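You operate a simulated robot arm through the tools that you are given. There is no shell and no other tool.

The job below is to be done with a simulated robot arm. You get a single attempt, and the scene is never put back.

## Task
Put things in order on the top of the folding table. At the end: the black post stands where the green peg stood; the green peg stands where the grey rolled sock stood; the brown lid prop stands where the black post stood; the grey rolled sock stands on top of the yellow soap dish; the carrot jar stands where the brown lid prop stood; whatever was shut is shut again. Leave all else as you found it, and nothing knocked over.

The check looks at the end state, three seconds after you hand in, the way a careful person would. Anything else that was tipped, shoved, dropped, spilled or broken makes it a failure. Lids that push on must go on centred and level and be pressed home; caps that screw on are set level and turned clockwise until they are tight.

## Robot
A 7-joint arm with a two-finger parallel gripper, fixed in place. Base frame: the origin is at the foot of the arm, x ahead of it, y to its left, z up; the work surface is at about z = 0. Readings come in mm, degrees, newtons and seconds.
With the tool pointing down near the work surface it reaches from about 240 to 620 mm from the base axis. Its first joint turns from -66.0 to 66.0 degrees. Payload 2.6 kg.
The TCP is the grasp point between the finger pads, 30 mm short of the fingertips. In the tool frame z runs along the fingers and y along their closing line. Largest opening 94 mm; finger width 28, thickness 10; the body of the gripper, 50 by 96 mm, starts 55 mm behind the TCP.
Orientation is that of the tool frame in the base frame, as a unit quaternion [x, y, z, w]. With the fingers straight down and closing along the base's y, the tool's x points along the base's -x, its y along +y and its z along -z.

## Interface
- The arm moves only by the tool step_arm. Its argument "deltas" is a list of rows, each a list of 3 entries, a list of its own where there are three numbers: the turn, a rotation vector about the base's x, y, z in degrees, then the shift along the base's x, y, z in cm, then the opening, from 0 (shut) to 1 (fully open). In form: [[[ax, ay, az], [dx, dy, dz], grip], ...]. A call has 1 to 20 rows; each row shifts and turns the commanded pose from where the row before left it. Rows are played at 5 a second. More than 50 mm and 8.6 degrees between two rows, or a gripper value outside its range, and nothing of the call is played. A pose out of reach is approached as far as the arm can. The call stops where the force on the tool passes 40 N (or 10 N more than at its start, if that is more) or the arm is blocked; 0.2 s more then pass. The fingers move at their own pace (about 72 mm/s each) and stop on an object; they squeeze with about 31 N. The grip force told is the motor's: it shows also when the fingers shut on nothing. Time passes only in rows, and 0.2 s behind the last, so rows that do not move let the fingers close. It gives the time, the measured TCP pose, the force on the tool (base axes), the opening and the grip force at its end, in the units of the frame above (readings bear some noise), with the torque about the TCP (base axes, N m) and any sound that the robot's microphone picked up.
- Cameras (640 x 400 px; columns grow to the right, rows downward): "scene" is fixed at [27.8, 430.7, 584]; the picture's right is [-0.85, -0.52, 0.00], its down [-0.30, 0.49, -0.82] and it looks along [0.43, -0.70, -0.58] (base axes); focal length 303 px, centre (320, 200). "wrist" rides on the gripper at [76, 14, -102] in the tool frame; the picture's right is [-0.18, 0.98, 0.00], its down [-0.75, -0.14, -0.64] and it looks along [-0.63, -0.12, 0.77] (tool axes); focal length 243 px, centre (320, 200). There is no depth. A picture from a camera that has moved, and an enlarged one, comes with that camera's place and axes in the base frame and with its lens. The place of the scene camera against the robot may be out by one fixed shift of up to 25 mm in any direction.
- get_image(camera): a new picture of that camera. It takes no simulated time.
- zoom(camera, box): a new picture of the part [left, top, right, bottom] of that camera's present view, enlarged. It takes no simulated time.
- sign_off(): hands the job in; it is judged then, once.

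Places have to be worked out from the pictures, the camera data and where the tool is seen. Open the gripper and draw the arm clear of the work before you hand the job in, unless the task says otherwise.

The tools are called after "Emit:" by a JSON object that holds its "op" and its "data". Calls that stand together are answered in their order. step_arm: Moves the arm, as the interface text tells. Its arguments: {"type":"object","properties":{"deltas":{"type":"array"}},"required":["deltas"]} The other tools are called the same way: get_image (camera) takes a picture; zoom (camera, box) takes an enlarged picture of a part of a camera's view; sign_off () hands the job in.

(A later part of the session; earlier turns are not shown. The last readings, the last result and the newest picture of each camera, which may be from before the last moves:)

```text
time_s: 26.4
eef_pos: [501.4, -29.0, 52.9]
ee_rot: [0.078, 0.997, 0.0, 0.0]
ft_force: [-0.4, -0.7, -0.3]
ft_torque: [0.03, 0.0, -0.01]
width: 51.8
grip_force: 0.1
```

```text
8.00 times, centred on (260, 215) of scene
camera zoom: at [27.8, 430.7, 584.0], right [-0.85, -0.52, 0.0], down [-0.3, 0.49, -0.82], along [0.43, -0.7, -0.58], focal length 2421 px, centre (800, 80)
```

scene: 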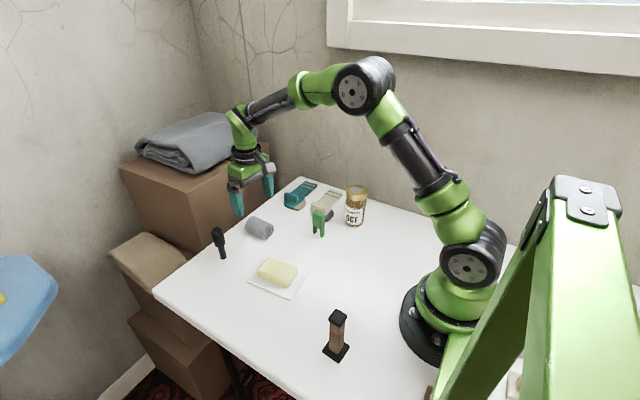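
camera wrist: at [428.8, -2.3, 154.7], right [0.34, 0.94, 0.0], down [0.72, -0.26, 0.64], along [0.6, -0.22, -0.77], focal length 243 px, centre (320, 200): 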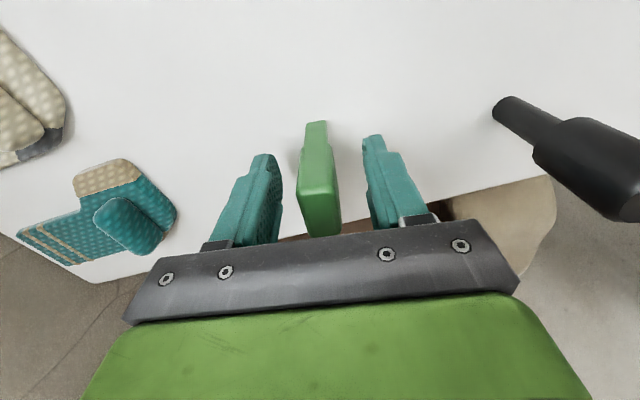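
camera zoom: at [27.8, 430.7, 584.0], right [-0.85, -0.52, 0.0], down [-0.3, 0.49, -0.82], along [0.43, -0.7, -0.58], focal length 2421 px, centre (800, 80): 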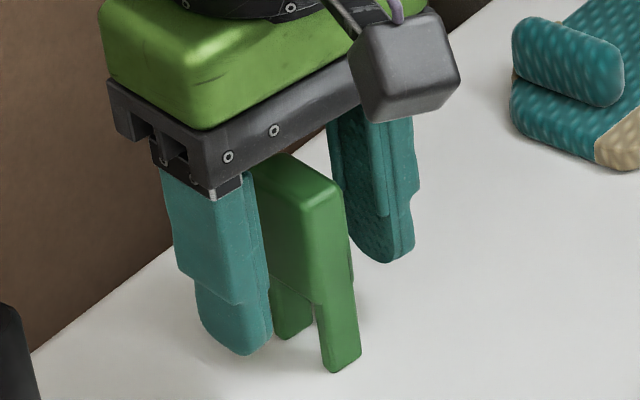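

The peg stands on its own at (502, -28). I rise clear and move to view the black post.

Emit:
{"op": "step_arm", "data": {"deltas": [[[0, 0, 0], [0, 0, 2.5], 0.55], [[0, 0, 0], [0, 0, 4], 0.55], [[0, 0, 0], [0, 0, 4], 0.55], [[0, 0, 4.5], [-2.5, 3.5, 2], 0.55], [[0, 0, 4.5], [-2.5, 4, 0], 0.55], [[0, 0, 0], [-2, 4, 0], 0.6], [[0, 0, 0], [0, 0, 0], 0.6], [[0, 0, 0], [0, 0, 0], 0.6]]}}

Emit:
{"op": "get_image", "data": {"camera": "wrist"}}

Emit:
{"op": "zoom", "data": {"camera": "wrist", "box": [256, 60, 384, 140]}}

Emit:
{"op": "get_image", "data": {"camera": "scene"}}

```text
time_s: 28.2
eef_pos: [433.4, 84.2, 179.0]
ee_rot: [0.0, 1.0, 0.0, 0.0]
ft_force: [0.0, -0.4, -1.3]
ft_torque: [-0.02, -0.01, 0.01]
width: 56.5
grip_force: 0.1
```

```text
taken
camera wrist: at [356.0, 99.5, 281.1], right [0.18, 0.98, 0.0], down [0.75, -0.14, 0.64], along [0.63, -0.12, -0.77], focal length 243 px, centre (320, 200)
```

wrist: 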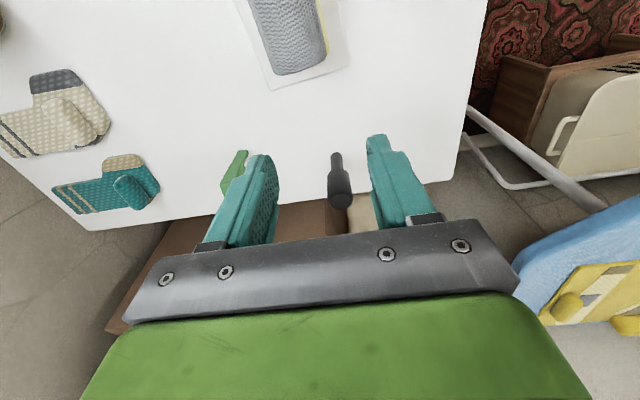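

```text
5.00 times, centred on (320, 100) of wrist
camera zoom: at [356.0, 99.5, 281.1], right [0.18, 0.98, 0.0], down [0.75, -0.14, 0.64], along [0.63, -0.12, -0.77], focal length 1213 px, centre (320, 700)
```

zoom: 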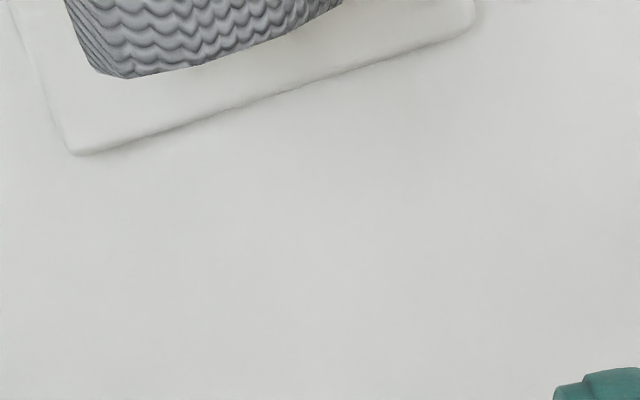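

```text
taken
```

scene: 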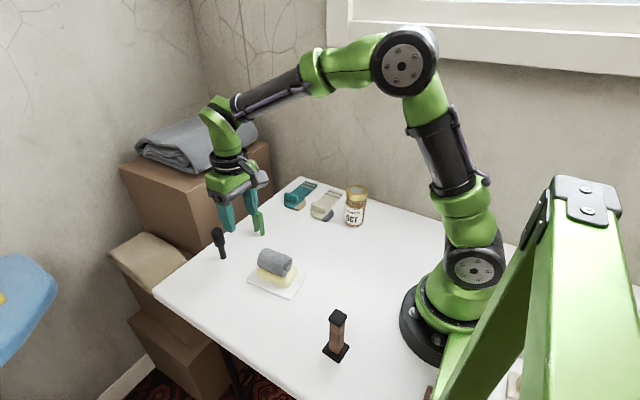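

The peg stands well in its new place. I zoom on the post.

Emit:
{"op": "zoom", "data": {"camera": "wrist", "box": [290, 145, 386, 205]}}

Emit:
{"op": "zoom", "data": {"camera": "scene", "box": [195, 215, 275, 265]}}

```text
6.67 times, centred on (338, 175) of wrist
camera zoom: at [356.0, 99.5, 281.1], right [0.18, 0.98, 0.0], down [0.75, -0.14, 0.64], along [0.63, -0.12, -0.77], focal length 1618 px, centre (200, 367)
```

zoom: 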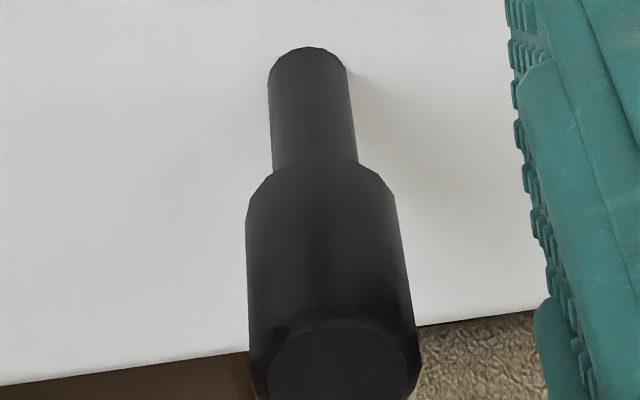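

```text
8.00 times, centred on (235, 240) of scene
camera zoom: at [27.8, 430.7, 584.0], right [-0.85, -0.52, 0.0], down [-0.3, 0.49, -0.82], along [0.43, -0.7, -0.58], focal length 2421 px, centre (1000, -120)
```

zoom: 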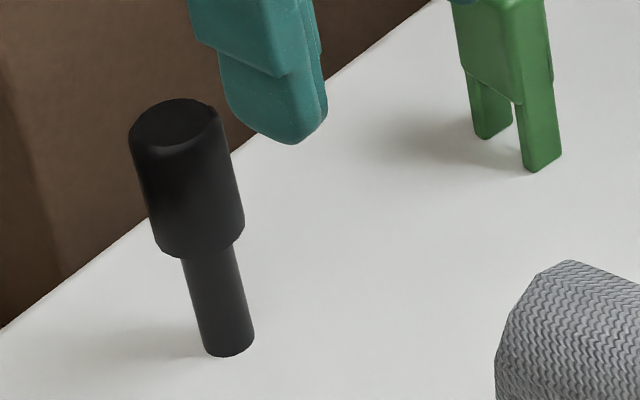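

The post's base is at (519.4, 91.3), its head about 24 mm across from z=47 to 91. I move over it and descend to grip the head.

Emit:
{"op": "step_arm", "data": {"deltas": [[[0, 0, 0], [3, 0.2, 0], 0.6], [[0, 0, 0], [3, 0.2, 0], 0.6], [[0, 0, 0], [2.75, 0.2, -2], 0.6], [[0, 0, 0], [0, 0, 0], 0.6], [[0, 0, 0], [0, 0, 0], 0.6]]}}

Emit:
{"op": "get_image", "data": {"camera": "wrist"}}

Emit:
{"op": "zoom", "data": {"camera": "wrist", "box": [272, 60, 368, 120]}}

```text
time_s: 29.4
eef_pos: [520.0, 90.3, 163.4]
ee_rot: [-0.001, 1.0, 0.001, 0.0]
ft_force: [-0.7, 0.2, 0.0]
ft_torque: [0.03, 0.0, 0.01]
width: 56.4
grip_force: 0.0
```

```text
taken
camera wrist: at [443.6, 104.7, 263.8], right [0.18, 0.98, 0.0], down [0.75, -0.14, 0.64], along [0.63, -0.12, -0.77], focal length 243 px, centre (320, 200)
```

wrist: 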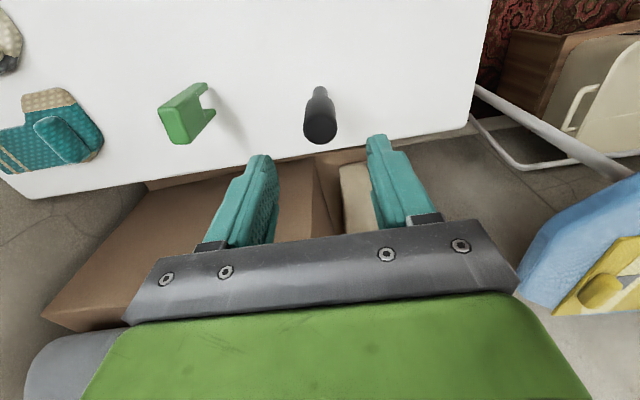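

```text
6.67 times, centred on (320, 90) of wrist
camera zoom: at [443.6, 104.7, 263.8], right [0.18, 0.98, 0.0], down [0.75, -0.14, 0.64], along [0.63, -0.12, -0.77], focal length 1618 px, centre (320, 933)
```

zoom: 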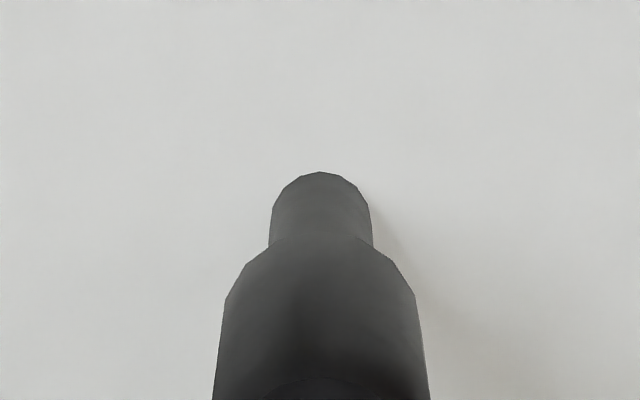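

The post is centred under the TCP to within 1 mm. I descend to z≈66.

Emit:
{"op": "step_arm", "data": {"deltas": [[[0, 0, 0], [0, 0.05, -3], 0.6], [[0, 0, 0], [0, 0, -3], 0.6], [[0, 0, 0], [0, 0, -2.5], 0.6], [[0, 0, 0], [0, 0, -1.1], 0.6], [[0, 0, 0], [0, 0, 0], 0.6]]}}

Emit:
{"op": "get_image", "data": {"camera": "wrist"}}

Emit:
{"op": "zoom", "data": {"camera": "scene", "box": [180, 190, 280, 253]}}

```text
time_s: 30.6
eef_pos: [520.3, 91.5, 62.5]
ee_rot: [0.001, 1.0, 0.0, 0.0]
ft_force: [-0.5, 0.2, -0.7]
ft_torque: [-0.03, -0.05, 0.01]
width: 56.0
grip_force: 0.1
```

```text
taken
camera wrist: at [444.3, 106.8, 164.7], right [0.18, 0.98, 0.0], down [0.75, -0.14, 0.64], along [0.63, -0.12, -0.77], focal length 243 px, centre (320, 200)
```

wrist: 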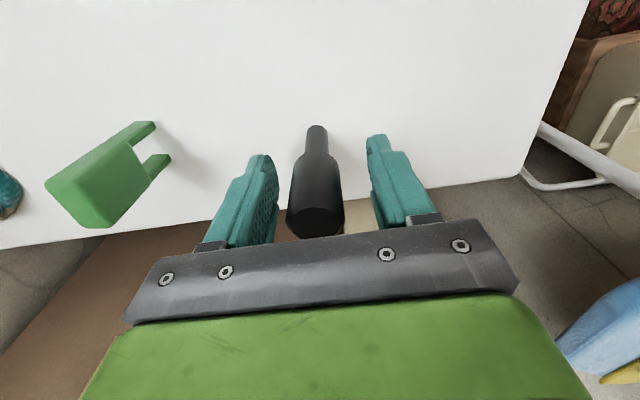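

```text
6.35 times, centred on (230, 222) of scene
camera zoom: at [27.8, 430.7, 584.0], right [-0.85, -0.52, 0.0], down [-0.3, 0.49, -0.82], along [0.43, -0.7, -0.58], focal length 1922 px, centre (891, 64)
```

zoom: 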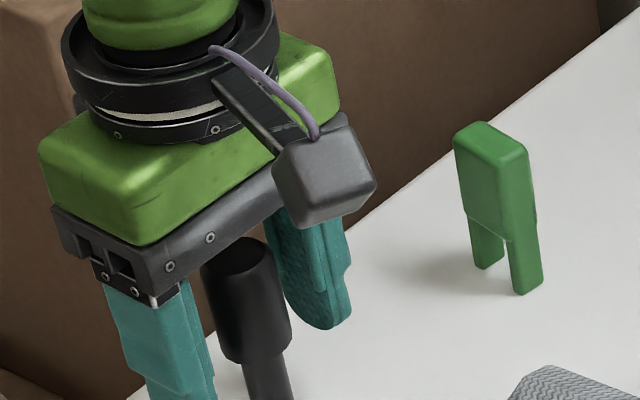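

I nudge 1.5 mm in -y to centre on the post and close gently.

Emit:
{"op": "step_arm", "data": {"deltas": [[[0, 0, 0], [-0.05, -0.17, 0], 0.55], [[0, 0, 0], [0, 0, 0], 0.4], [[0, 0, 0], [0, 0, 0], 0.32], [[0, 0, 0], [0, 0, 0], 0.25], [[0, 0, 0], [0, 0, 0], 0.15], [[0, 0, 0], [0, 0, 0], 0.15], [[0, 0, 0], [0, 0, 0], 0.15]]}}

Emit:
{"op": "get_image", "data": {"camera": "wrist"}}

```text
time_s: 32.2
eef_pos: [520.9, 90.8, 62.5]
ee_rot: [0.0, 1.0, -0.001, 0.001]
ft_force: [-1.0, 0.1, -0.5]
ft_torque: [-0.01, -0.01, 0.0]
width: 25.6
grip_force: 30.9
```

```text
taken
camera wrist: at [444.3, 105.2, 165.2], right [0.18, 0.98, 0.0], down [0.75, -0.14, 0.64], along [0.63, -0.12, -0.77], focal length 243 px, centre (320, 200)
```

wrist: 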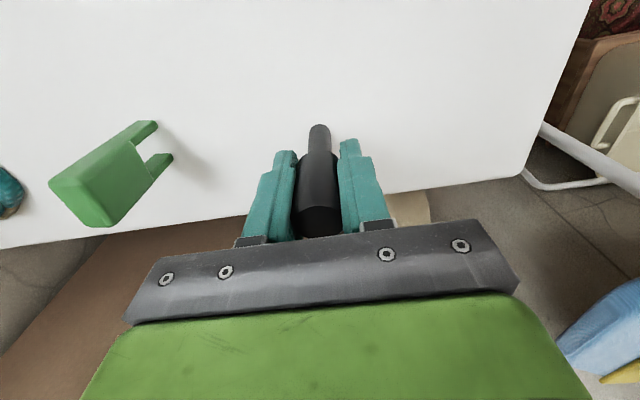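

The post is gripped at 25.6 mm. I lift it straight up.

Emit:
{"op": "step_arm", "data": {"deltas": [[[0, 0, 0], [0, 0, 1], 0.15], [[0, 0, 0], [0, 0, 3], 0.15], [[0, 0, 0], [0, 0, 4], 0.15], [[0, 0, 0], [0, 0, 3.5], 0.15], [[0, 0, 0], [0, 0, 0], 0.15]]}}

Emit:
{"op": "zoom", "data": {"camera": "scene", "box": [160, 140, 320, 240]}}

```text
time_s: 33.4
eef_pos: [520.0, 92.8, 181.2]
ee_rot: [0.0, 1.0, 0.0, -0.001]
ft_force: [0.3, 0.7, -1.1]
ft_torque: [0.03, -0.01, 0.0]
width: 25.6
grip_force: 30.9
```

```text
4.00 times, centred on (240, 190) of scene
camera zoom: at [27.8, 430.7, 584.0], right [-0.85, -0.52, 0.0], down [-0.3, 0.49, -0.82], along [0.43, -0.7, -0.58], focal length 1211 px, centre (640, 240)
```

zoom: 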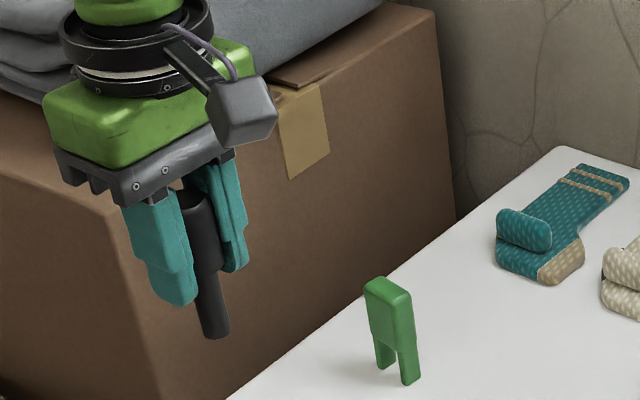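

The post is held vertically. I carry it high to above the peg's old place (359.5, -109).

Emit:
{"op": "step_arm", "data": {"deltas": [[[0, 0, 0], [-2.67, -3.36, 0], 0.15], [[0, 0, 0], [-2.67, -3.36, 0], 0.15], [[0, 0, 0], [-2.67, -3.36, 0], 0.15], [[0, 0, 0], [-2.67, -3.36, 0], 0.15], [[0, 0, 0], [-2.67, -3.36, 0], 0.15], [[0, 0, 0], [-2.67, -3.36, 0], 0.15], [[0, 0, 0], [0, 0, -3], 0.15], [[0, 0, 0], [0, 0, 0], 0.15], [[0, 0, 0], [0, 0, 0], 0.15]]}}

Emit:
{"op": "get_image", "data": {"camera": "wrist"}}

Emit:
{"op": "zoom", "data": {"camera": "scene", "box": [250, 140, 410, 240]}}

```text
time_s: 35.4
eef_pos: [358.3, -111.3, 147.8]
ee_rot: [0.0, 1.0, 0.0, 0.0]
ft_force: [0.2, -0.1, -0.8]
ft_torque: [-0.02, -0.02, -0.02]
width: 25.4
grip_force: 30.9
```

```text
taken
camera wrist: at [281.9, -95.9, 249.3], right [0.18, 0.98, 0.0], down [0.75, -0.14, 0.64], along [0.63, -0.12, -0.77], focal length 243 px, centre (320, 200)
```

wrist: 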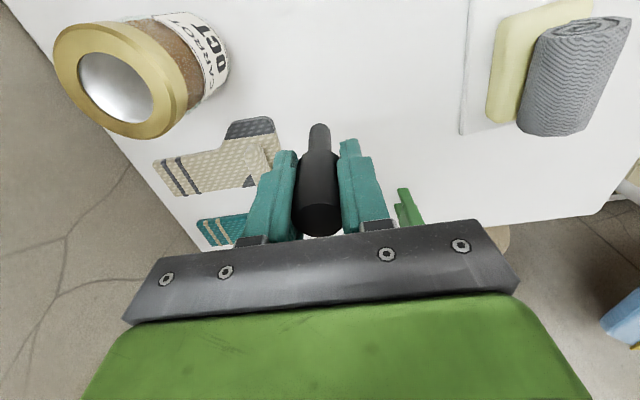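

```text
4.00 times, centred on (330, 190) of scene
camera zoom: at [27.8, 430.7, 584.0], right [-0.85, -0.52, 0.0], down [-0.3, 0.49, -0.82], along [0.43, -0.7, -0.58], focal length 1211 px, centre (280, 240)
```

zoom: 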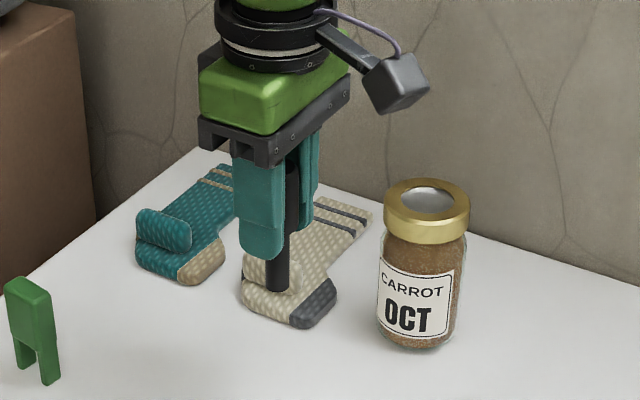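

TCP is at (358, -110). I shift 2 mm and lower until the base is about 5 mm above the table.

Emit:
{"op": "step_arm", "data": {"deltas": [[[0, 0, 0], [0.2, 0.1, -3], 0.15], [[0, 0, 0], [0, 0, -3], 0.15], [[0, 0, 0], [0, 0, -1.5], 0.15], [[0, 0, 0], [0, 0, -0.4], 0.15], [[0, 0, 0], [0, 0, 0], 0.15], [[0, 0, 0], [0, 0, 0], 0.15]]}}

Emit:
{"op": "get_image", "data": {"camera": "wrist"}}

Emit:
{"op": "zoom", "data": {"camera": "scene", "box": [280, 180, 360, 230]}}

```text
time_s: 36.8
eef_pos: [361.0, -110.6, 70.1]
ee_rot: [0.0, 1.0, 0.0, 0.001]
ft_force: [0.0, -0.2, -0.1]
ft_torque: [0.03, -0.02, -0.02]
width: 25.0
grip_force: 31.2
```

```text
taken
camera wrist: at [284.4, -95.7, 171.0], right [0.18, 0.98, 0.0], down [0.75, -0.14, 0.64], along [0.63, -0.12, -0.77], focal length 243 px, centre (320, 200)
```

wrist: 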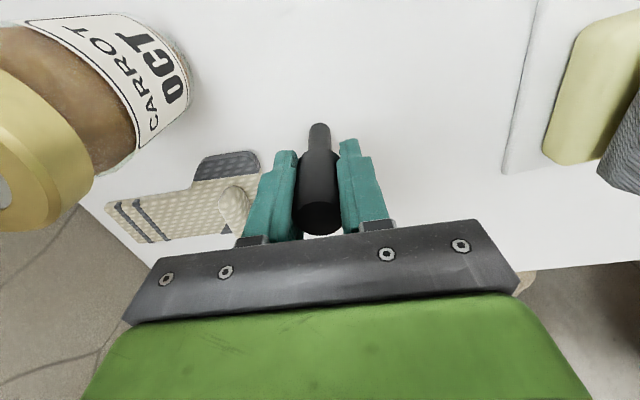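

```text
8.00 times, centred on (320, 205) of scene
camera zoom: at [27.8, 430.7, 584.0], right [-0.85, -0.52, 0.0], down [-0.3, 0.49, -0.82], along [0.43, -0.7, -0.58], focal length 2421 px, centre (320, 160)
```

zoom: 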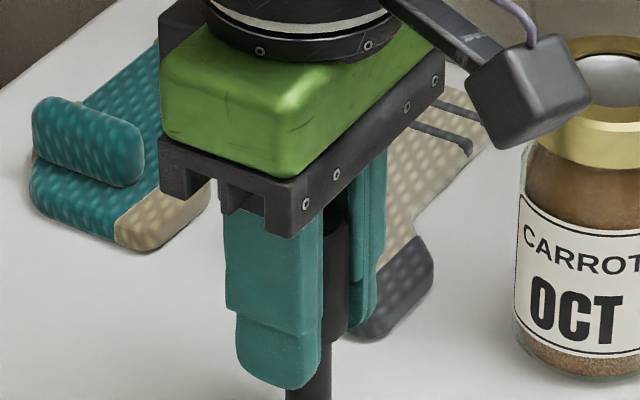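

The base is about 6 mm up at (360, -110). I lower the last millimetres slowly.

Emit:
{"op": "step_arm", "data": {"deltas": [[[0, 0, 0], [0, 0.05, -0.25], 0.15], [[0, 0, 0], [0, 0, -0.2], 0.15], [[0, 0, 0], [0, 0, -0.05], 0.15], [[0, 0, 0], [0, 0, 0], 0.15], [[0, 0, 0], [0, 0, 0], 0.15]]}}

Emit:
{"op": "zoom", "data": {"camera": "scene", "box": [280, 195, 360, 245]}}

```text
time_s: 38.0
eef_pos: [362.1, -109.2, 65.4]
ee_rot: [0.001, 1.0, 0.0, 0.002]
ft_force: [0.5, -0.2, 27.0]
ft_torque: [-0.05, -0.03, 0.03]
width: 25.1
grip_force: 30.6
```

```text
8.00 times, centred on (320, 220) of scene
camera zoom: at [27.7, 430.8, 584.0], right [-0.85, -0.52, 0.0], down [-0.3, 0.49, -0.82], along [0.43, -0.7, -0.58], focal length 2421 px, centre (320, 40)
```

zoom: 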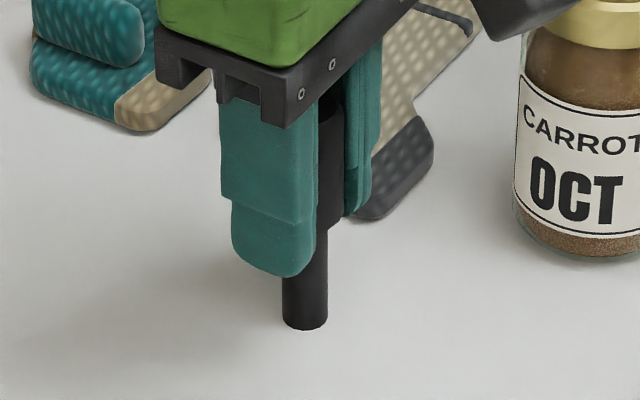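

It touched down with 27 N; I back off about 1.5 mm to unload before releasing.

Emit:
{"op": "step_arm", "data": {"deltas": [[[0, 0, 0], [0, 0, 0.13], 0.15], [[0, 0, 0], [0, 0, 0], 0.15], [[0, 0, 0], [0, 0, 0], 0.15]]}}

```text
time_s: 38.8
eef_pos: [359.9, -110.3, 65.9]
ee_rot: [-0.001, 1.0, 0.001, 0.0]
ft_force: [5.3, -1.1, 15.7]
ft_torque: [0.0, -0.34, -0.02]
width: 25.1
grip_force: 31.0
```

Stiffness is about 9 N/mm; another 1.2 mm up leaves only a light contact.

Emit:
{"op": "step_arm", "data": {"deltas": [[[0, 0, 0], [0, 0, 0.12], 0.15], [[0, 0, 0], [0, 0, 0], 0.15], [[0, 0, 0], [0, 0, 0], 0.15]]}}

```text
time_s: 39.6
eef_pos: [360.4, -109.5, 64.9]
ee_rot: [0.0, 1.0, 0.001, -0.002]
ft_force: [-1.1, -1.2, 4.6]
ft_torque: [-0.11, 0.06, 0.03]
width: 25.2
grip_force: 30.6
```

Light contact of 5 N now. I open the fingers gradually and check that the post stands.

Emit:
{"op": "step_arm", "data": {"deltas": [[[0, 0, 0], [0, 0, 0], 0.3], [[0, 0, 0], [0, 0, 0], 0.35], [[0, 0, 0], [0, 0, 0], 0.45], [[0, 0, 0], [0, 0, 0], 0.55], [[0, 0, 0], [0, 0, 0], 0.55]]}}

Emit:
{"op": "get_image", "data": {"camera": "wrist"}}

Emit:
{"op": "zoom", "data": {"camera": "scene", "box": [280, 195, 360, 245]}}

```text
time_s: 40.8
eef_pos: [360.9, -109.9, 66.6]
ee_rot: [0.0, 1.0, 0.0, 0.0]
ft_force: [0.5, -0.2, 0.0]
ft_torque: [-0.01, -0.01, 0.0]
width: 51.9
grip_force: 0.1
```

```text
taken
camera wrist: at [285.1, -94.7, 168.2], right [0.18, 0.98, 0.0], down [0.75, -0.14, 0.64], along [0.63, -0.12, -0.77], focal length 243 px, centre (320, 200)
```

wrist: 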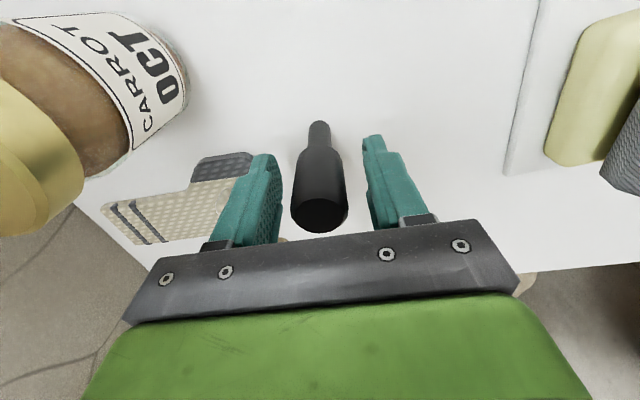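

```text
8.00 times, centred on (320, 220) of scene
camera zoom: at [27.8, 430.7, 584.0], right [-0.85, -0.52, 0.0], down [-0.3, 0.49, -0.82], along [0.43, -0.7, -0.58], focal length 2421 px, centre (320, 40)
```

zoom: 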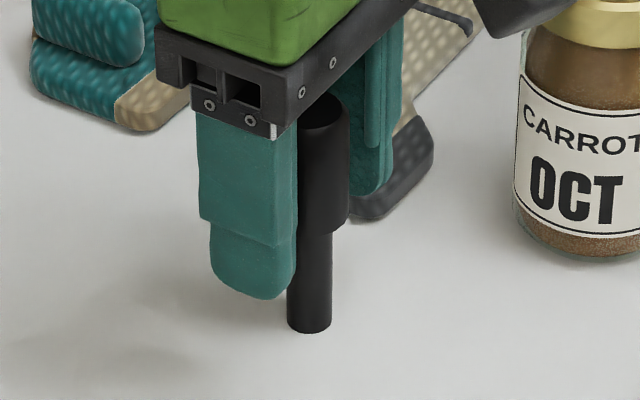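

The post stands on its own at (360, -109). I rise and travel high towards the lid prop near the arm's base to get a look at it.

Emit:
{"op": "step_arm", "data": {"deltas": [[[0, 0, 0], [0, 0, 2.5], 0.55], [[0, 0, 0], [0, 0, 4.5], 0.55], [[0, 0, 0], [0, 0, 4.5], 0.7], [[0, 0, 0], [0, 0, 3], 0.8], [[0, 0, 0], [-2, 4.3, 0.5], 0.8], [[0, 0, 0], [-2, 4.3, 0.5], 0.8], [[0, 0, 0], [-2, 4.3, 0.5], 0.8], [[0, 0, 0], [-2, 4.3, 0.5], 0.8], [[0, 0, 0], [-2, 4.3, 0.5], 0.8], [[0, 0, 0], [-2, 4.3, 0.5], 0.8], [[0, 0, 0], [0, 0, 0], 0.8], [[0, 0, 0], [0, 0, 0], 0.8]]}}

Emit:
{"op": "get_image", "data": {"camera": "wrist"}}

Emit:
{"op": "get_image", "data": {"camera": "scene"}}

```text
time_s: 43.4
eef_pos: [242.3, 148.5, 243.1]
ee_rot: [0.0, 1.0, 0.0, 0.0]
ft_force: [0.1, 0.7, -0.6]
ft_torque: [0.04, -0.03, 0.01]
width: 75.2
grip_force: 0.0
```

```text
taken
camera wrist: at [165.4, 162.6, 344.5], right [0.18, 0.98, 0.0], down [0.75, -0.14, 0.64], along [0.63, -0.12, -0.77], focal length 243 px, centre (320, 200)
```

wrist: 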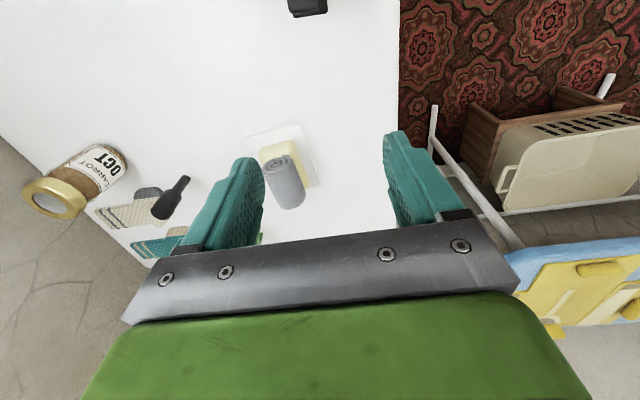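

```text
taken
```

scene: 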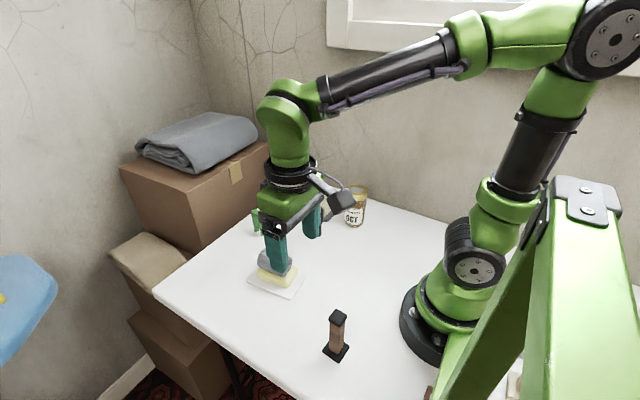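

Only the prop's cap shows at the top edge. I tilt the fingers back towards the base by 20°, which also helps reach in close, and look again.

Emit:
{"op": "step_arm", "data": {"deltas": [[[0, 7, 0], [0, 0, 0], 0.8], [[0, 7, 0], [0, 0, 0], 0.8], [[0, 6, 0], [0, 0, 0], 0.8], [[0, 0, 0], [0, 0, 0], 0.8], [[0, 0, 0], [0, 0, 0], 0.8]]}}

Emit:
{"op": "get_image", "data": {"camera": "wrist"}}

```text
time_s: 44.6
eef_pos: [241.4, 149.4, 241.6]
ee_rot: [0.0, 0.985, 0.0, -0.173]
ft_force: [-0.2, 0.4, -0.1]
ft_torque: [-0.02, 0.02, -0.01]
width: 75.4
grip_force: 0.2
```

```text
taken
camera wrist: at [204.8, 163.1, 363.2], right [0.17, 0.98, -0.06], down [0.93, -0.14, 0.34], along [0.33, -0.12, -0.94], focal length 243 px, centre (320, 200)
```

wrist: 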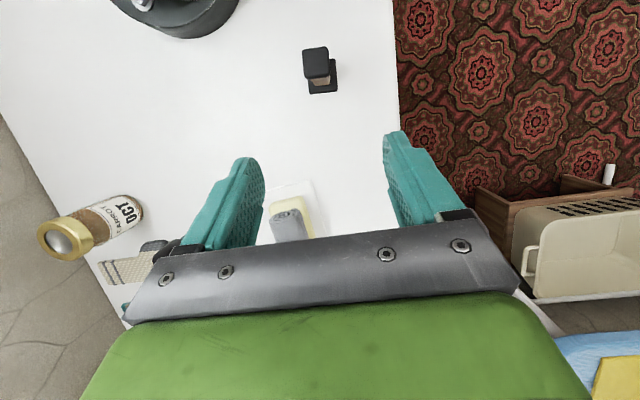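

The prop is visible now; I zoom in to measure it.

Emit:
{"op": "zoom", "data": {"camera": "wrist", "box": [280, 40, 360, 90]}}

Emit:
{"op": "zoom", "data": {"camera": "wrist", "box": [240, 0, 400, 100]}}

```text
8.00 times, centred on (320, 65) of wrist
camera zoom: at [204.8, 163.1, 363.2], right [0.17, 0.98, -0.06], down [0.93, -0.14, 0.34], along [0.33, -0.12, -0.94], focal length 1941 px, centre (320, 1280)
```

zoom: 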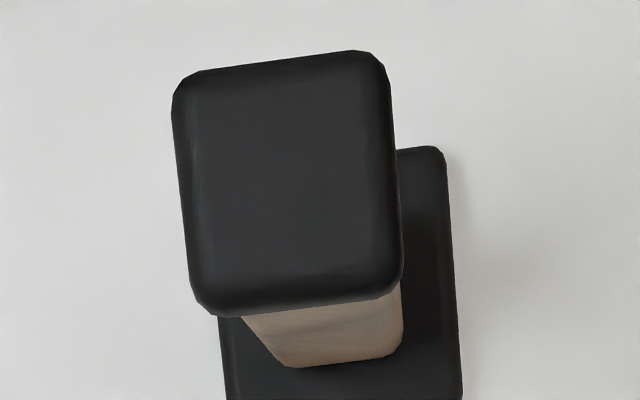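

```text
4.00 times, centred on (320, 50) of wrist
camera zoom: at [204.8, 163.1, 363.2], right [0.17, 0.98, -0.06], down [0.93, -0.14, 0.34], along [0.33, -0.12, -0.94], focal length 970 px, centre (320, 800)
```

zoom: 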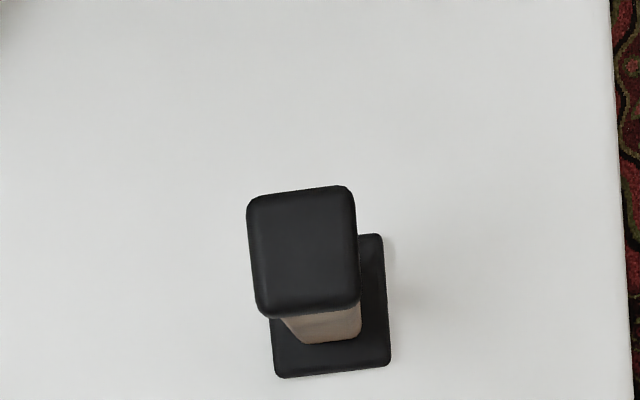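

The prop's base is a 39 mm square centred at (160.5, 150.7), yaw -4.7°, with the cap top at about z=109 and about 26 mm square. I move above it with the same tilt and matching yaw.

Emit:
{"op": "step_arm", "data": {"deltas": [[[0, 0, -4.6], [-2.7, 0, -1], 0.7], [[0, 0, 0], [-2.7, 0, -2], 0.7], [[0, 0, 0], [-2.7, 0.1, -2], 0.7], [[0, 0, 0], [0, 0, 0], 0.7], [[0, 0, 0], [0, 0, 0], 0.7]]}}

Emit:
{"op": "get_image", "data": {"camera": "wrist"}}

Emit:
{"op": "get_image", "data": {"camera": "scene"}}

```text
time_s: 45.8
eef_pos: [161.0, 149.4, 191.4]
ee_rot: [0.04, 0.984, 0.007, -0.174]
ft_force: [-0.7, -0.3, 0.2]
ft_torque: [-0.01, -0.01, 0.01]
width: 65.7
grip_force: 0.1
```

```text
taken
camera wrist: at [124.6, 166.7, 313.2], right [0.25, 0.97, -0.06], down [0.91, -0.22, 0.35], along [0.32, -0.14, -0.94], focal length 243 px, centre (320, 200)
```

wrist: 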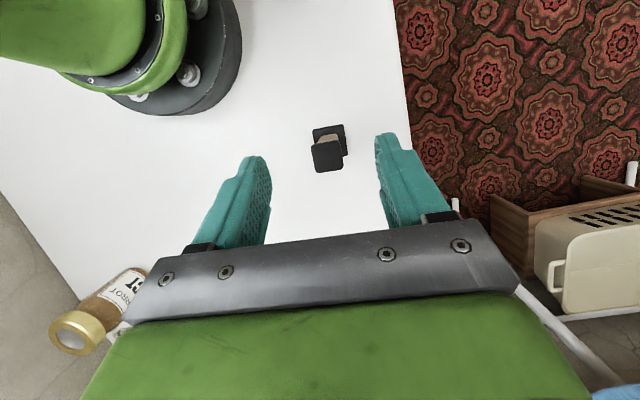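

```text
taken
```

scene: 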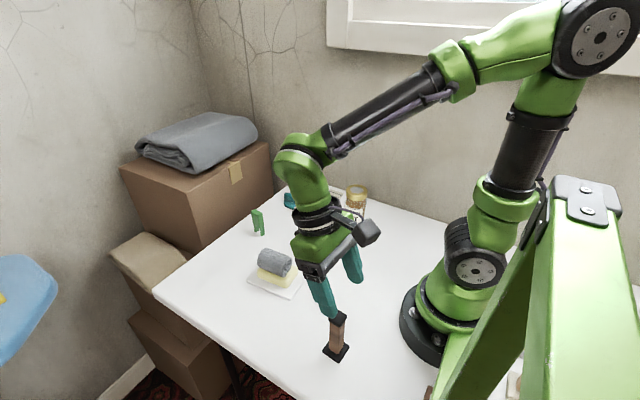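

The arm reaches it. I zoom on the prop for a refined position.

Emit:
{"op": "zoom", "data": {"camera": "wrist", "box": [290, 115, 370, 165]}}

Emit:
{"op": "zoom", "data": {"camera": "wrist", "box": [290, 130, 370, 180]}}

```text
8.00 times, centred on (330, 140) of wrist
camera zoom: at [124.6, 166.7, 313.2], right [0.25, 0.97, -0.06], down [0.91, -0.22, 0.35], along [0.32, -0.14, -0.94], focal length 1941 px, centre (240, 680)
```

zoom: 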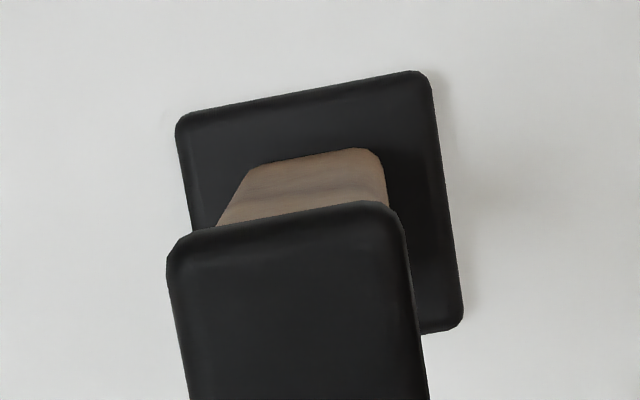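

```text
8.00 times, centred on (330, 155) of wrist
camera zoom: at [124.6, 166.7, 313.2], right [0.25, 0.97, -0.06], down [0.91, -0.22, 0.35], along [0.32, -0.14, -0.94], focal length 1941 px, centre (240, 560)
```

zoom: 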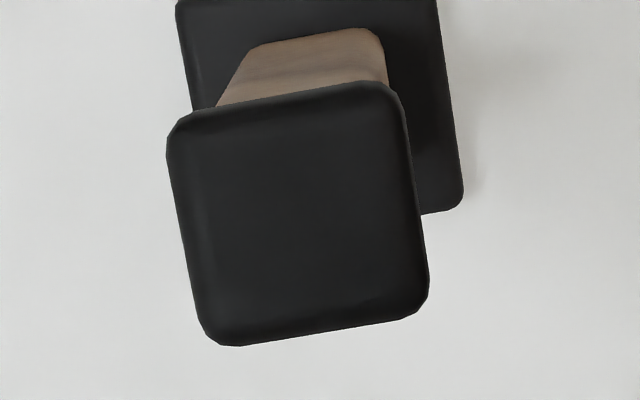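

The refined prop centre is (160.2, 151). I correct by about 1 mm and descend so the pads meet the cap and the column just below it (TCP z≈97).

Emit:
{"op": "step_arm", "data": {"deltas": [[[0, 0, 0], [-0.14, 0.12, -2.5], 0.7], [[0, 0, 0], [0, 0, -2.5], 0.7], [[0, 0, 0], [0, 0, -2.5], 0.6], [[0, 0, 0], [0, 0, -1.5], 0.55], [[0, 0, 0], [0, 0, -0.4], 0.55], [[0, 0, 0], [0, 0, 0], 0.55]]}}

Emit:
{"op": "get_image", "data": {"camera": "wrist"}}

Emit:
{"op": "zoom", "data": {"camera": "scene", "box": [270, 240, 430, 340]}}

```text
time_s: 47.2
eef_pos: [157.7, 151.4, 96.6]
ee_rot: [0.039, 0.984, 0.007, -0.173]
ft_force: [0.1, 0.2, -0.8]
ft_torque: [0.01, -0.01, 0.01]
width: 51.3
grip_force: 0.1
```

```text
taken
camera wrist: at [122.7, 168.6, 219.1], right [0.25, 0.97, -0.06], down [0.91, -0.22, 0.35], along [0.32, -0.14, -0.94], focal length 243 px, centre (320, 200)
```

wrist: 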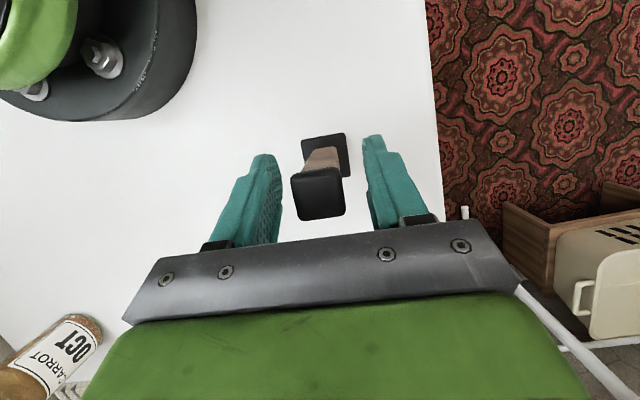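

```text
4.00 times, centred on (350, 290) of scene
camera zoom: at [27.8, 430.7, 584.0], right [-0.85, -0.52, 0.0], down [-0.3, 0.49, -0.82], along [0.43, -0.7, -0.58], focal length 1211 px, centre (200, -160)
```

zoom: 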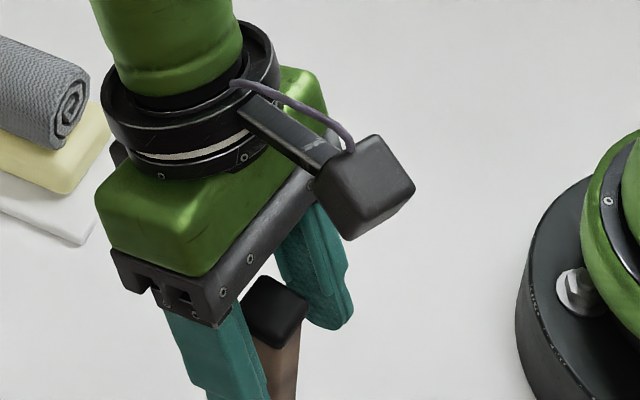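

The cap is centred between the pads. I close on it gently.

Emit:
{"op": "step_arm", "data": {"deltas": [[[0, 0, 0], [0, -0.05, 0], 0.42], [[0, 0, 0], [0, 0, 0], 0.34], [[0, 0, 0], [0, 0, 0], 0.28], [[0, 0, 0], [0, 0, 0], 0.2], [[0, 0, 0], [0, 0, 0], 0.15], [[0, 0, 0], [0, 0, 0], 0.15], [[0, 0, 0], [0, 0, 0], 0.15]]}}

Emit:
{"op": "get_image", "data": {"camera": "wrist"}}

Emit:
{"op": "zoom", "data": {"camera": "scene", "box": [280, 270, 400, 365]}}

```text
time_s: 48.8
eef_pos: [157.8, 149.3, 96.3]
ee_rot: [0.039, 0.984, 0.006, -0.174]
ft_force: [-0.1, -0.8, 0.1]
ft_torque: [0.0, 0.0, -0.03]
width: 30.0
grip_force: 31.3
```

```text
taken
camera wrist: at [122.9, 168.0, 218.9], right [0.25, 0.97, -0.06], down [0.91, -0.21, 0.35], along [0.32, -0.14, -0.94], focal length 243 px, centre (320, 200)
```

wrist: 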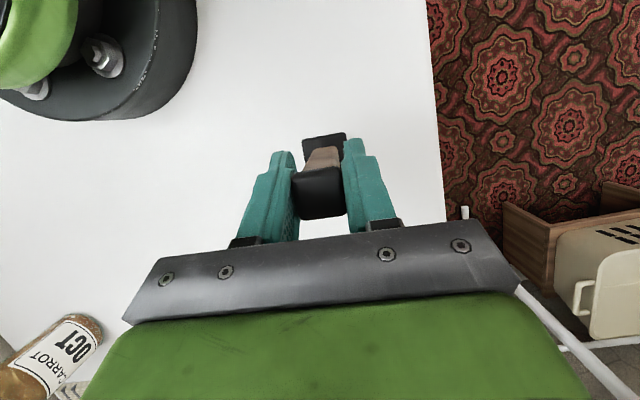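

```text
4.21 times, centred on (340, 318) of scene
camera zoom: at [27.8, 430.7, 584.0], right [-0.85, -0.52, 0.0], down [-0.3, 0.49, -0.82], along [0.43, -0.7, -0.58], focal length 1274 px, centre (236, -295)
```

zoom: 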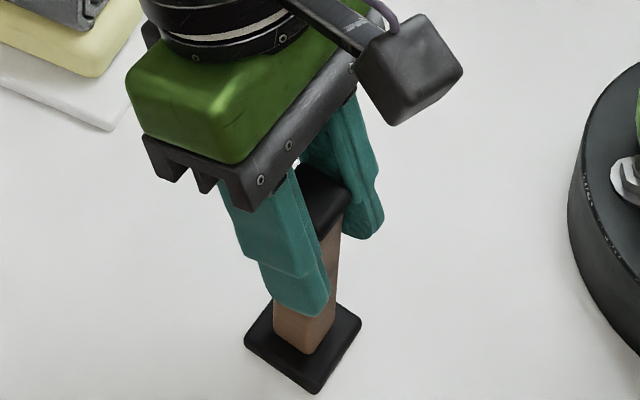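

The cap is gripped at 30 mm, 31 N. I lift slowly.

Emit:
{"op": "step_arm", "data": {"deltas": [[[0, 0, 0], [0, 0, 0.8], 0.15], [[0, 0, 0], [0, 0, 2], 0.15], [[0, 0, 0], [0, 0, 3], 0.15], [[0, 0, 0], [0, 0, 3], 0.15], [[0, 0, 0], [0, 0, 3], 0.15], [[0, 0, 0], [0, 0, 0], 0.15]]}}

Emit:
{"op": "zoom", "data": {"camera": "scene", "box": [250, 200, 410, 300]}}

Emit:
{"op": "get_image", "data": {"camera": "wrist"}}

```text
time_s: 50.2
eef_pos: [158.7, 150.8, 212.7]
ee_rot: [0.04, 0.984, 0.007, -0.174]
ft_force: [0.0, -0.3, -1.0]
ft_torque: [-0.05, 0.01, -0.02]
width: 29.7
grip_force: 31.2
```

```text
4.00 times, centred on (330, 250) of scene
camera zoom: at [27.8, 430.7, 584.0], right [-0.85, -0.52, 0.0], down [-0.3, 0.49, -0.82], along [0.43, -0.7, -0.58], focal length 1211 px, centre (280, 0)
```

zoom: 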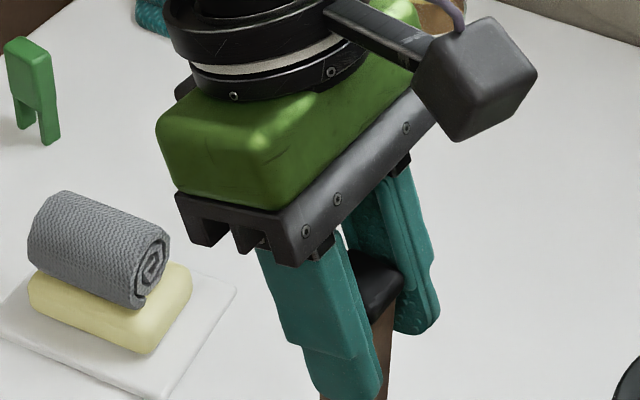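

```text
taken
camera wrist: at [123.1, 168.5, 335.0], right [0.25, 0.97, -0.06], down [0.91, -0.21, 0.35], along [0.32, -0.14, -0.94], focal length 243 px, centre (320, 200)
```

wrist: 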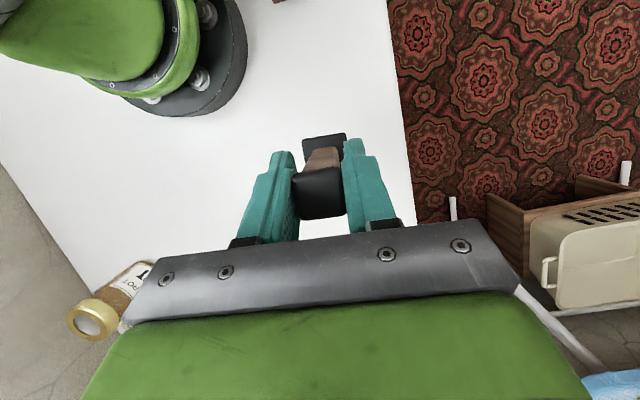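

No slip. I carry the prop high across to above the post's old place (519.7, 91.2).

Emit:
{"op": "step_arm", "data": {"deltas": [[[0, 0, 0], [4.5, -0.75, 0], 0.15], [[0, 0, 0], [4.5, -0.75, 0], 0.15], [[0, 0, 0], [4.5, -0.75, 0], 0.15], [[0, 0, 0], [4.5, -0.75, 0], 0.15], [[0, 0, 0], [4.5, -0.75, 0], 0.15], [[0, 0, 0], [4.5, -0.75, 0], 0.15], [[0, 0, 0], [4.5, -0.75, 0], 0.15], [[0, 0, 0], [4.4, -0.75, 0], 0.15], [[0, 0, 0], [0, 0, 0], 0.15], [[0, 0, 0], [0, 0, 0], 0.15]]}}

Emit:
{"op": "get_image", "data": {"camera": "wrist"}}

Emit:
{"op": "get_image", "data": {"camera": "scene"}}

```text
time_s: 52.4
eef_pos: [517.6, 91.3, 214.3]
ee_rot: [0.039, 0.984, 0.007, -0.173]
ft_force: [0.9, -0.4, -0.6]
ft_torque: [-0.04, 0.01, 0.04]
width: 29.6
grip_force: 31.0
```

```text
taken
camera wrist: at [481.6, 107.9, 336.6], right [0.25, 0.97, -0.06], down [0.91, -0.22, 0.35], along [0.32, -0.14, -0.94], focal length 243 px, centre (320, 200)
```

wrist: 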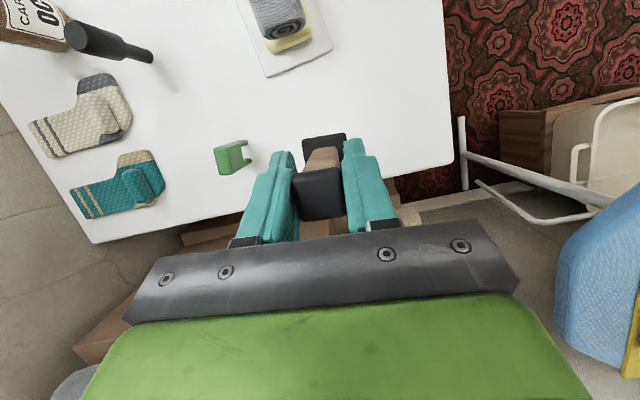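

```text
taken
```

scene: 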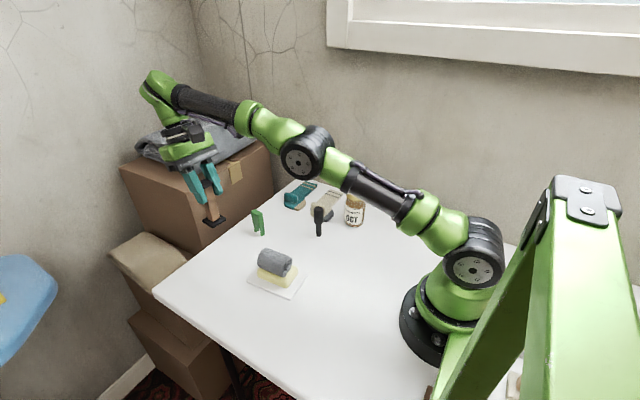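

The prop hangs above its target. Before lowering I check how close the boxes behind the table edge are, since the tool leans outward.

Emit:
{"op": "zoom", "data": {"camera": "scene", "box": [110, 90, 290, 260]}}

Emit:
{"op": "zoom", "data": {"camera": "wrist", "box": [60, 180, 260, 305]}}

Emit:
{"op": "zoom", "data": {"camera": "wrist", "box": [380, 130, 540, 230]}}

```text
2.35 times, centred on (200, 175) of scene
camera zoom: at [27.8, 430.7, 584.0], right [-0.85, -0.52, 0.0], down [-0.3, 0.49, -0.82], along [0.43, -0.7, -0.58], focal length 712 px, centre (602, 259)
```

zoom: 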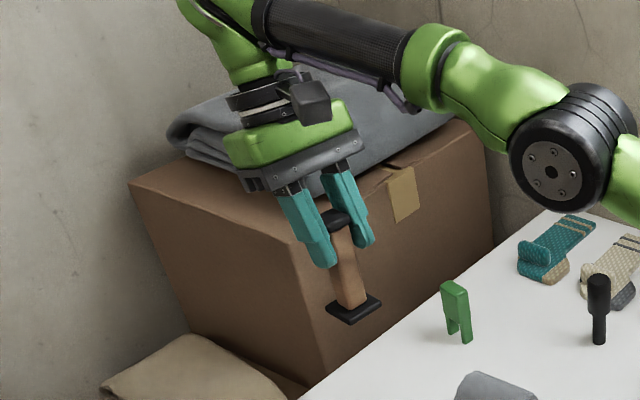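

```text
3.20 times, centred on (160, 242) of wrist
camera zoom: at [481.6, 107.9, 336.6], right [0.25, 0.97, -0.06], down [0.91, -0.22, 0.35], along [0.32, -0.14, -0.94], focal length 776 px, centre (832, 64)
```

zoom: 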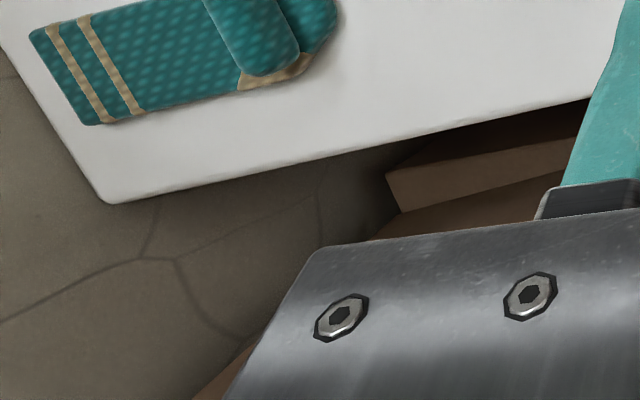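

```text
4.00 times, centred on (460, 180) of wrist
camera zoom: at [481.6, 107.9, 336.6], right [0.25, 0.97, -0.06], down [0.91, -0.22, 0.35], along [0.32, -0.14, -0.94], focal length 970 px, centre (-240, 280)
```

zoom: 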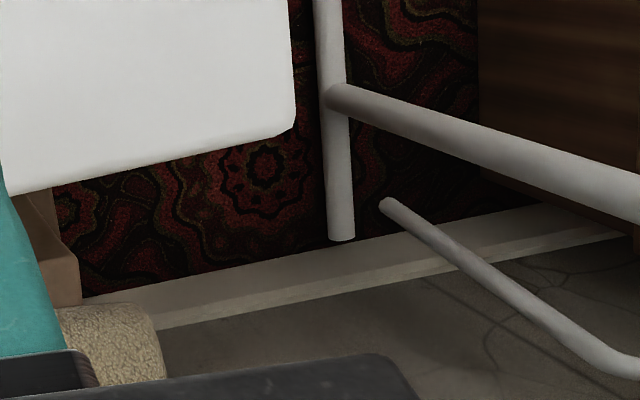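

From two views the big box's front face lies at about x=700 and y<24, well clear of the tool. I lower the prop to about 5 mm above the table.

Emit:
{"op": "step_arm", "data": {"deltas": [[[0, 0, 0], [0.08, 0.02, -3], 0.15], [[0, 0, 0], [0, 0, -3], 0.15], [[0, 0, 0], [0, 0, -3], 0.15], [[0, 0, 0], [0, 0, -1.8], 0.15], [[0, 0, 0], [0, 0, -0.4], 0.15], [[0, 0, 0], [0, 0, 0], 0.15], [[0, 0, 0], [0, 0, 0], 0.15]]}}

Emit:
{"op": "get_image", "data": {"camera": "wrist"}}

Emit:
{"op": "zoom", "data": {"camera": "scene", "box": [170, 190, 280, 260]}}

```text
time_s: 54.0
eef_pos: [519.7, 91.7, 104.0]
ee_rot: [0.04, 0.984, 0.007, -0.173]
ft_force: [-0.1, -0.3, -0.6]
ft_torque: [0.02, -0.03, 0.04]
width: 30.0
grip_force: 30.2
```

```text
taken
camera wrist: at [485.3, 109.4, 225.8], right [0.25, 0.97, -0.06], down [0.91, -0.22, 0.35], along [0.32, -0.14, -0.94], focal length 243 px, centre (320, 200)
```

wrist: 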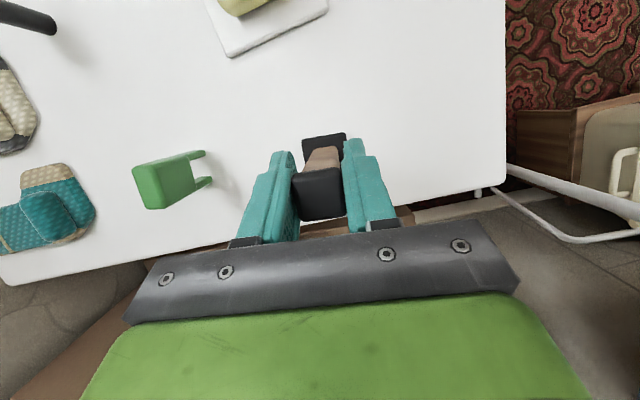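

```text
5.71 times, centred on (225, 225) of scene
camera zoom: at [27.8, 430.7, 584.0], right [-0.85, -0.52, 0.0], down [-0.3, 0.49, -0.82], along [0.43, -0.7, -0.58], focal length 1730 px, centre (863, 57)
```

zoom: 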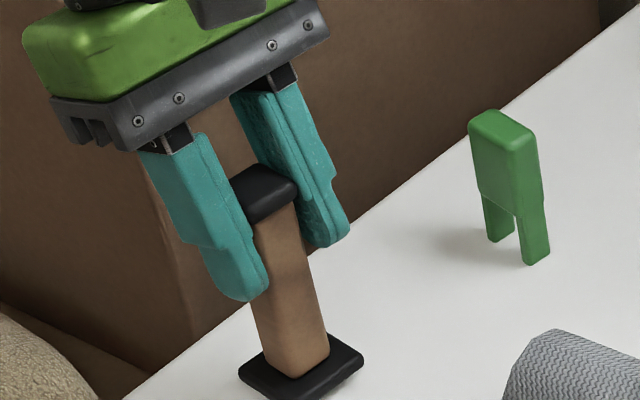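

The base is about 7 mm up and the TCP is 3 mm too far in x. I correct and lower gradually.

Emit:
{"op": "step_arm", "data": {"deltas": [[[0, 0, 0], [-0.25, -0.1, -0.2], 0.15], [[0, 0, 0], [0, 0, -0.2], 0.15], [[0, 0, 0], [0, 0, -0.1], 0.15], [[0, 0, 0], [0, 0, 0], 0.15], [[0, 0, 0], [0, 0, 0], 0.15]]}}

Emit:
{"op": "get_image", "data": {"camera": "wrist"}}

```text
time_s: 55.2
eef_pos: [517.0, 90.5, 98.0]
ee_rot: [0.04, 0.984, 0.008, -0.174]
ft_force: [0.6, 0.1, -0.2]
ft_torque: [-0.03, -0.02, -0.01]
width: 29.9
grip_force: 31.2
```

```text
taken
camera wrist: at [480.7, 107.7, 220.2], right [0.25, 0.97, -0.06], down [0.91, -0.22, 0.35], along [0.32, -0.14, -0.94], focal length 243 px, centre (320, 200)
```

wrist: 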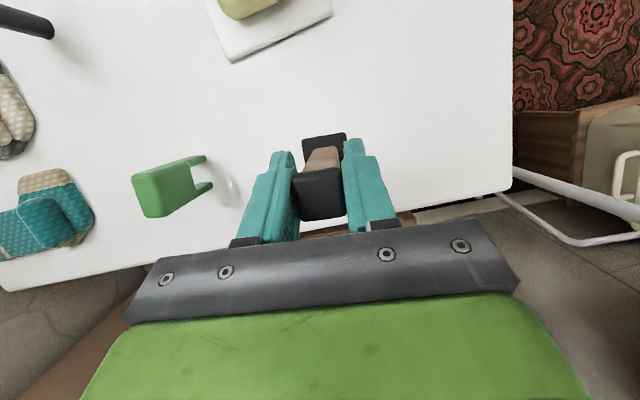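

TCP reads (516.5, 90.7) with about 1.5 mm to go. I nudge 1.5 mm in +x and lower in sub-millimetre steps.

Emit:
{"op": "step_arm", "data": {"deltas": [[[0, 0, 0], [0.15, 0.03, -0.05], 0.15], [[0, 0, 0], [0, 0, -0.06], 0.15], [[0, 0, 0], [0, 0, -0.06], 0.15], [[0, 0, 0], [0, 0, 0], 0.15], [[0, 0, 0], [0, 0, 0], 0.15]]}}

```text
time_s: 56.4
eef_pos: [517.3, 89.1, 97.4]
ee_rot: [0.04, 0.984, 0.007, -0.173]
ft_force: [-3.1, -1.9, 6.1]
ft_torque: [-0.08, 0.1, 0.0]
width: 29.9
grip_force: 30.8
```

Light contact of 6 N. I look at the base before letting go.

Emit:
{"op": "zoom", "data": {"camera": "scene", "box": [180, 210, 270, 266]}}

Emit:
{"op": "get_image", "data": {"camera": "wrist"}}

```text
7.11 times, centred on (225, 238) of scene
camera zoom: at [27.7, 430.7, 584.0], right [-0.85, -0.52, 0.0], down [-0.3, 0.49, -0.82], along [0.43, -0.7, -0.58], focal length 2152 px, centre (996, -70)
```

zoom: 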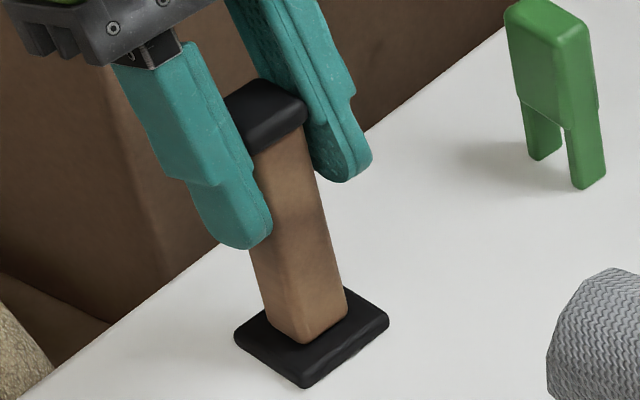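

```text
taken
camera wrist: at [482.3, 106.9, 218.3], right [0.25, 0.97, -0.06], down [0.91, -0.22, 0.35], along [0.32, -0.14, -0.94], focal length 243 px, centre (320, 200)
```

wrist: 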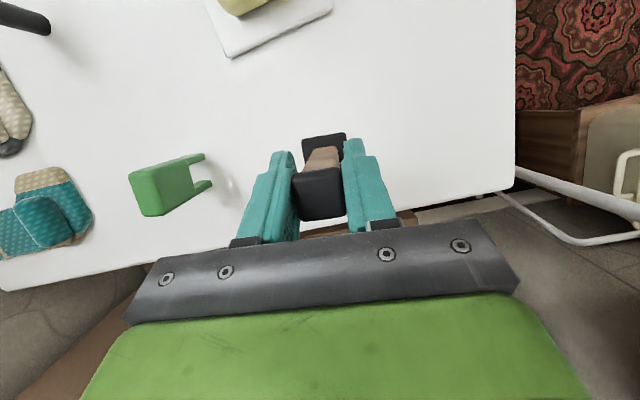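

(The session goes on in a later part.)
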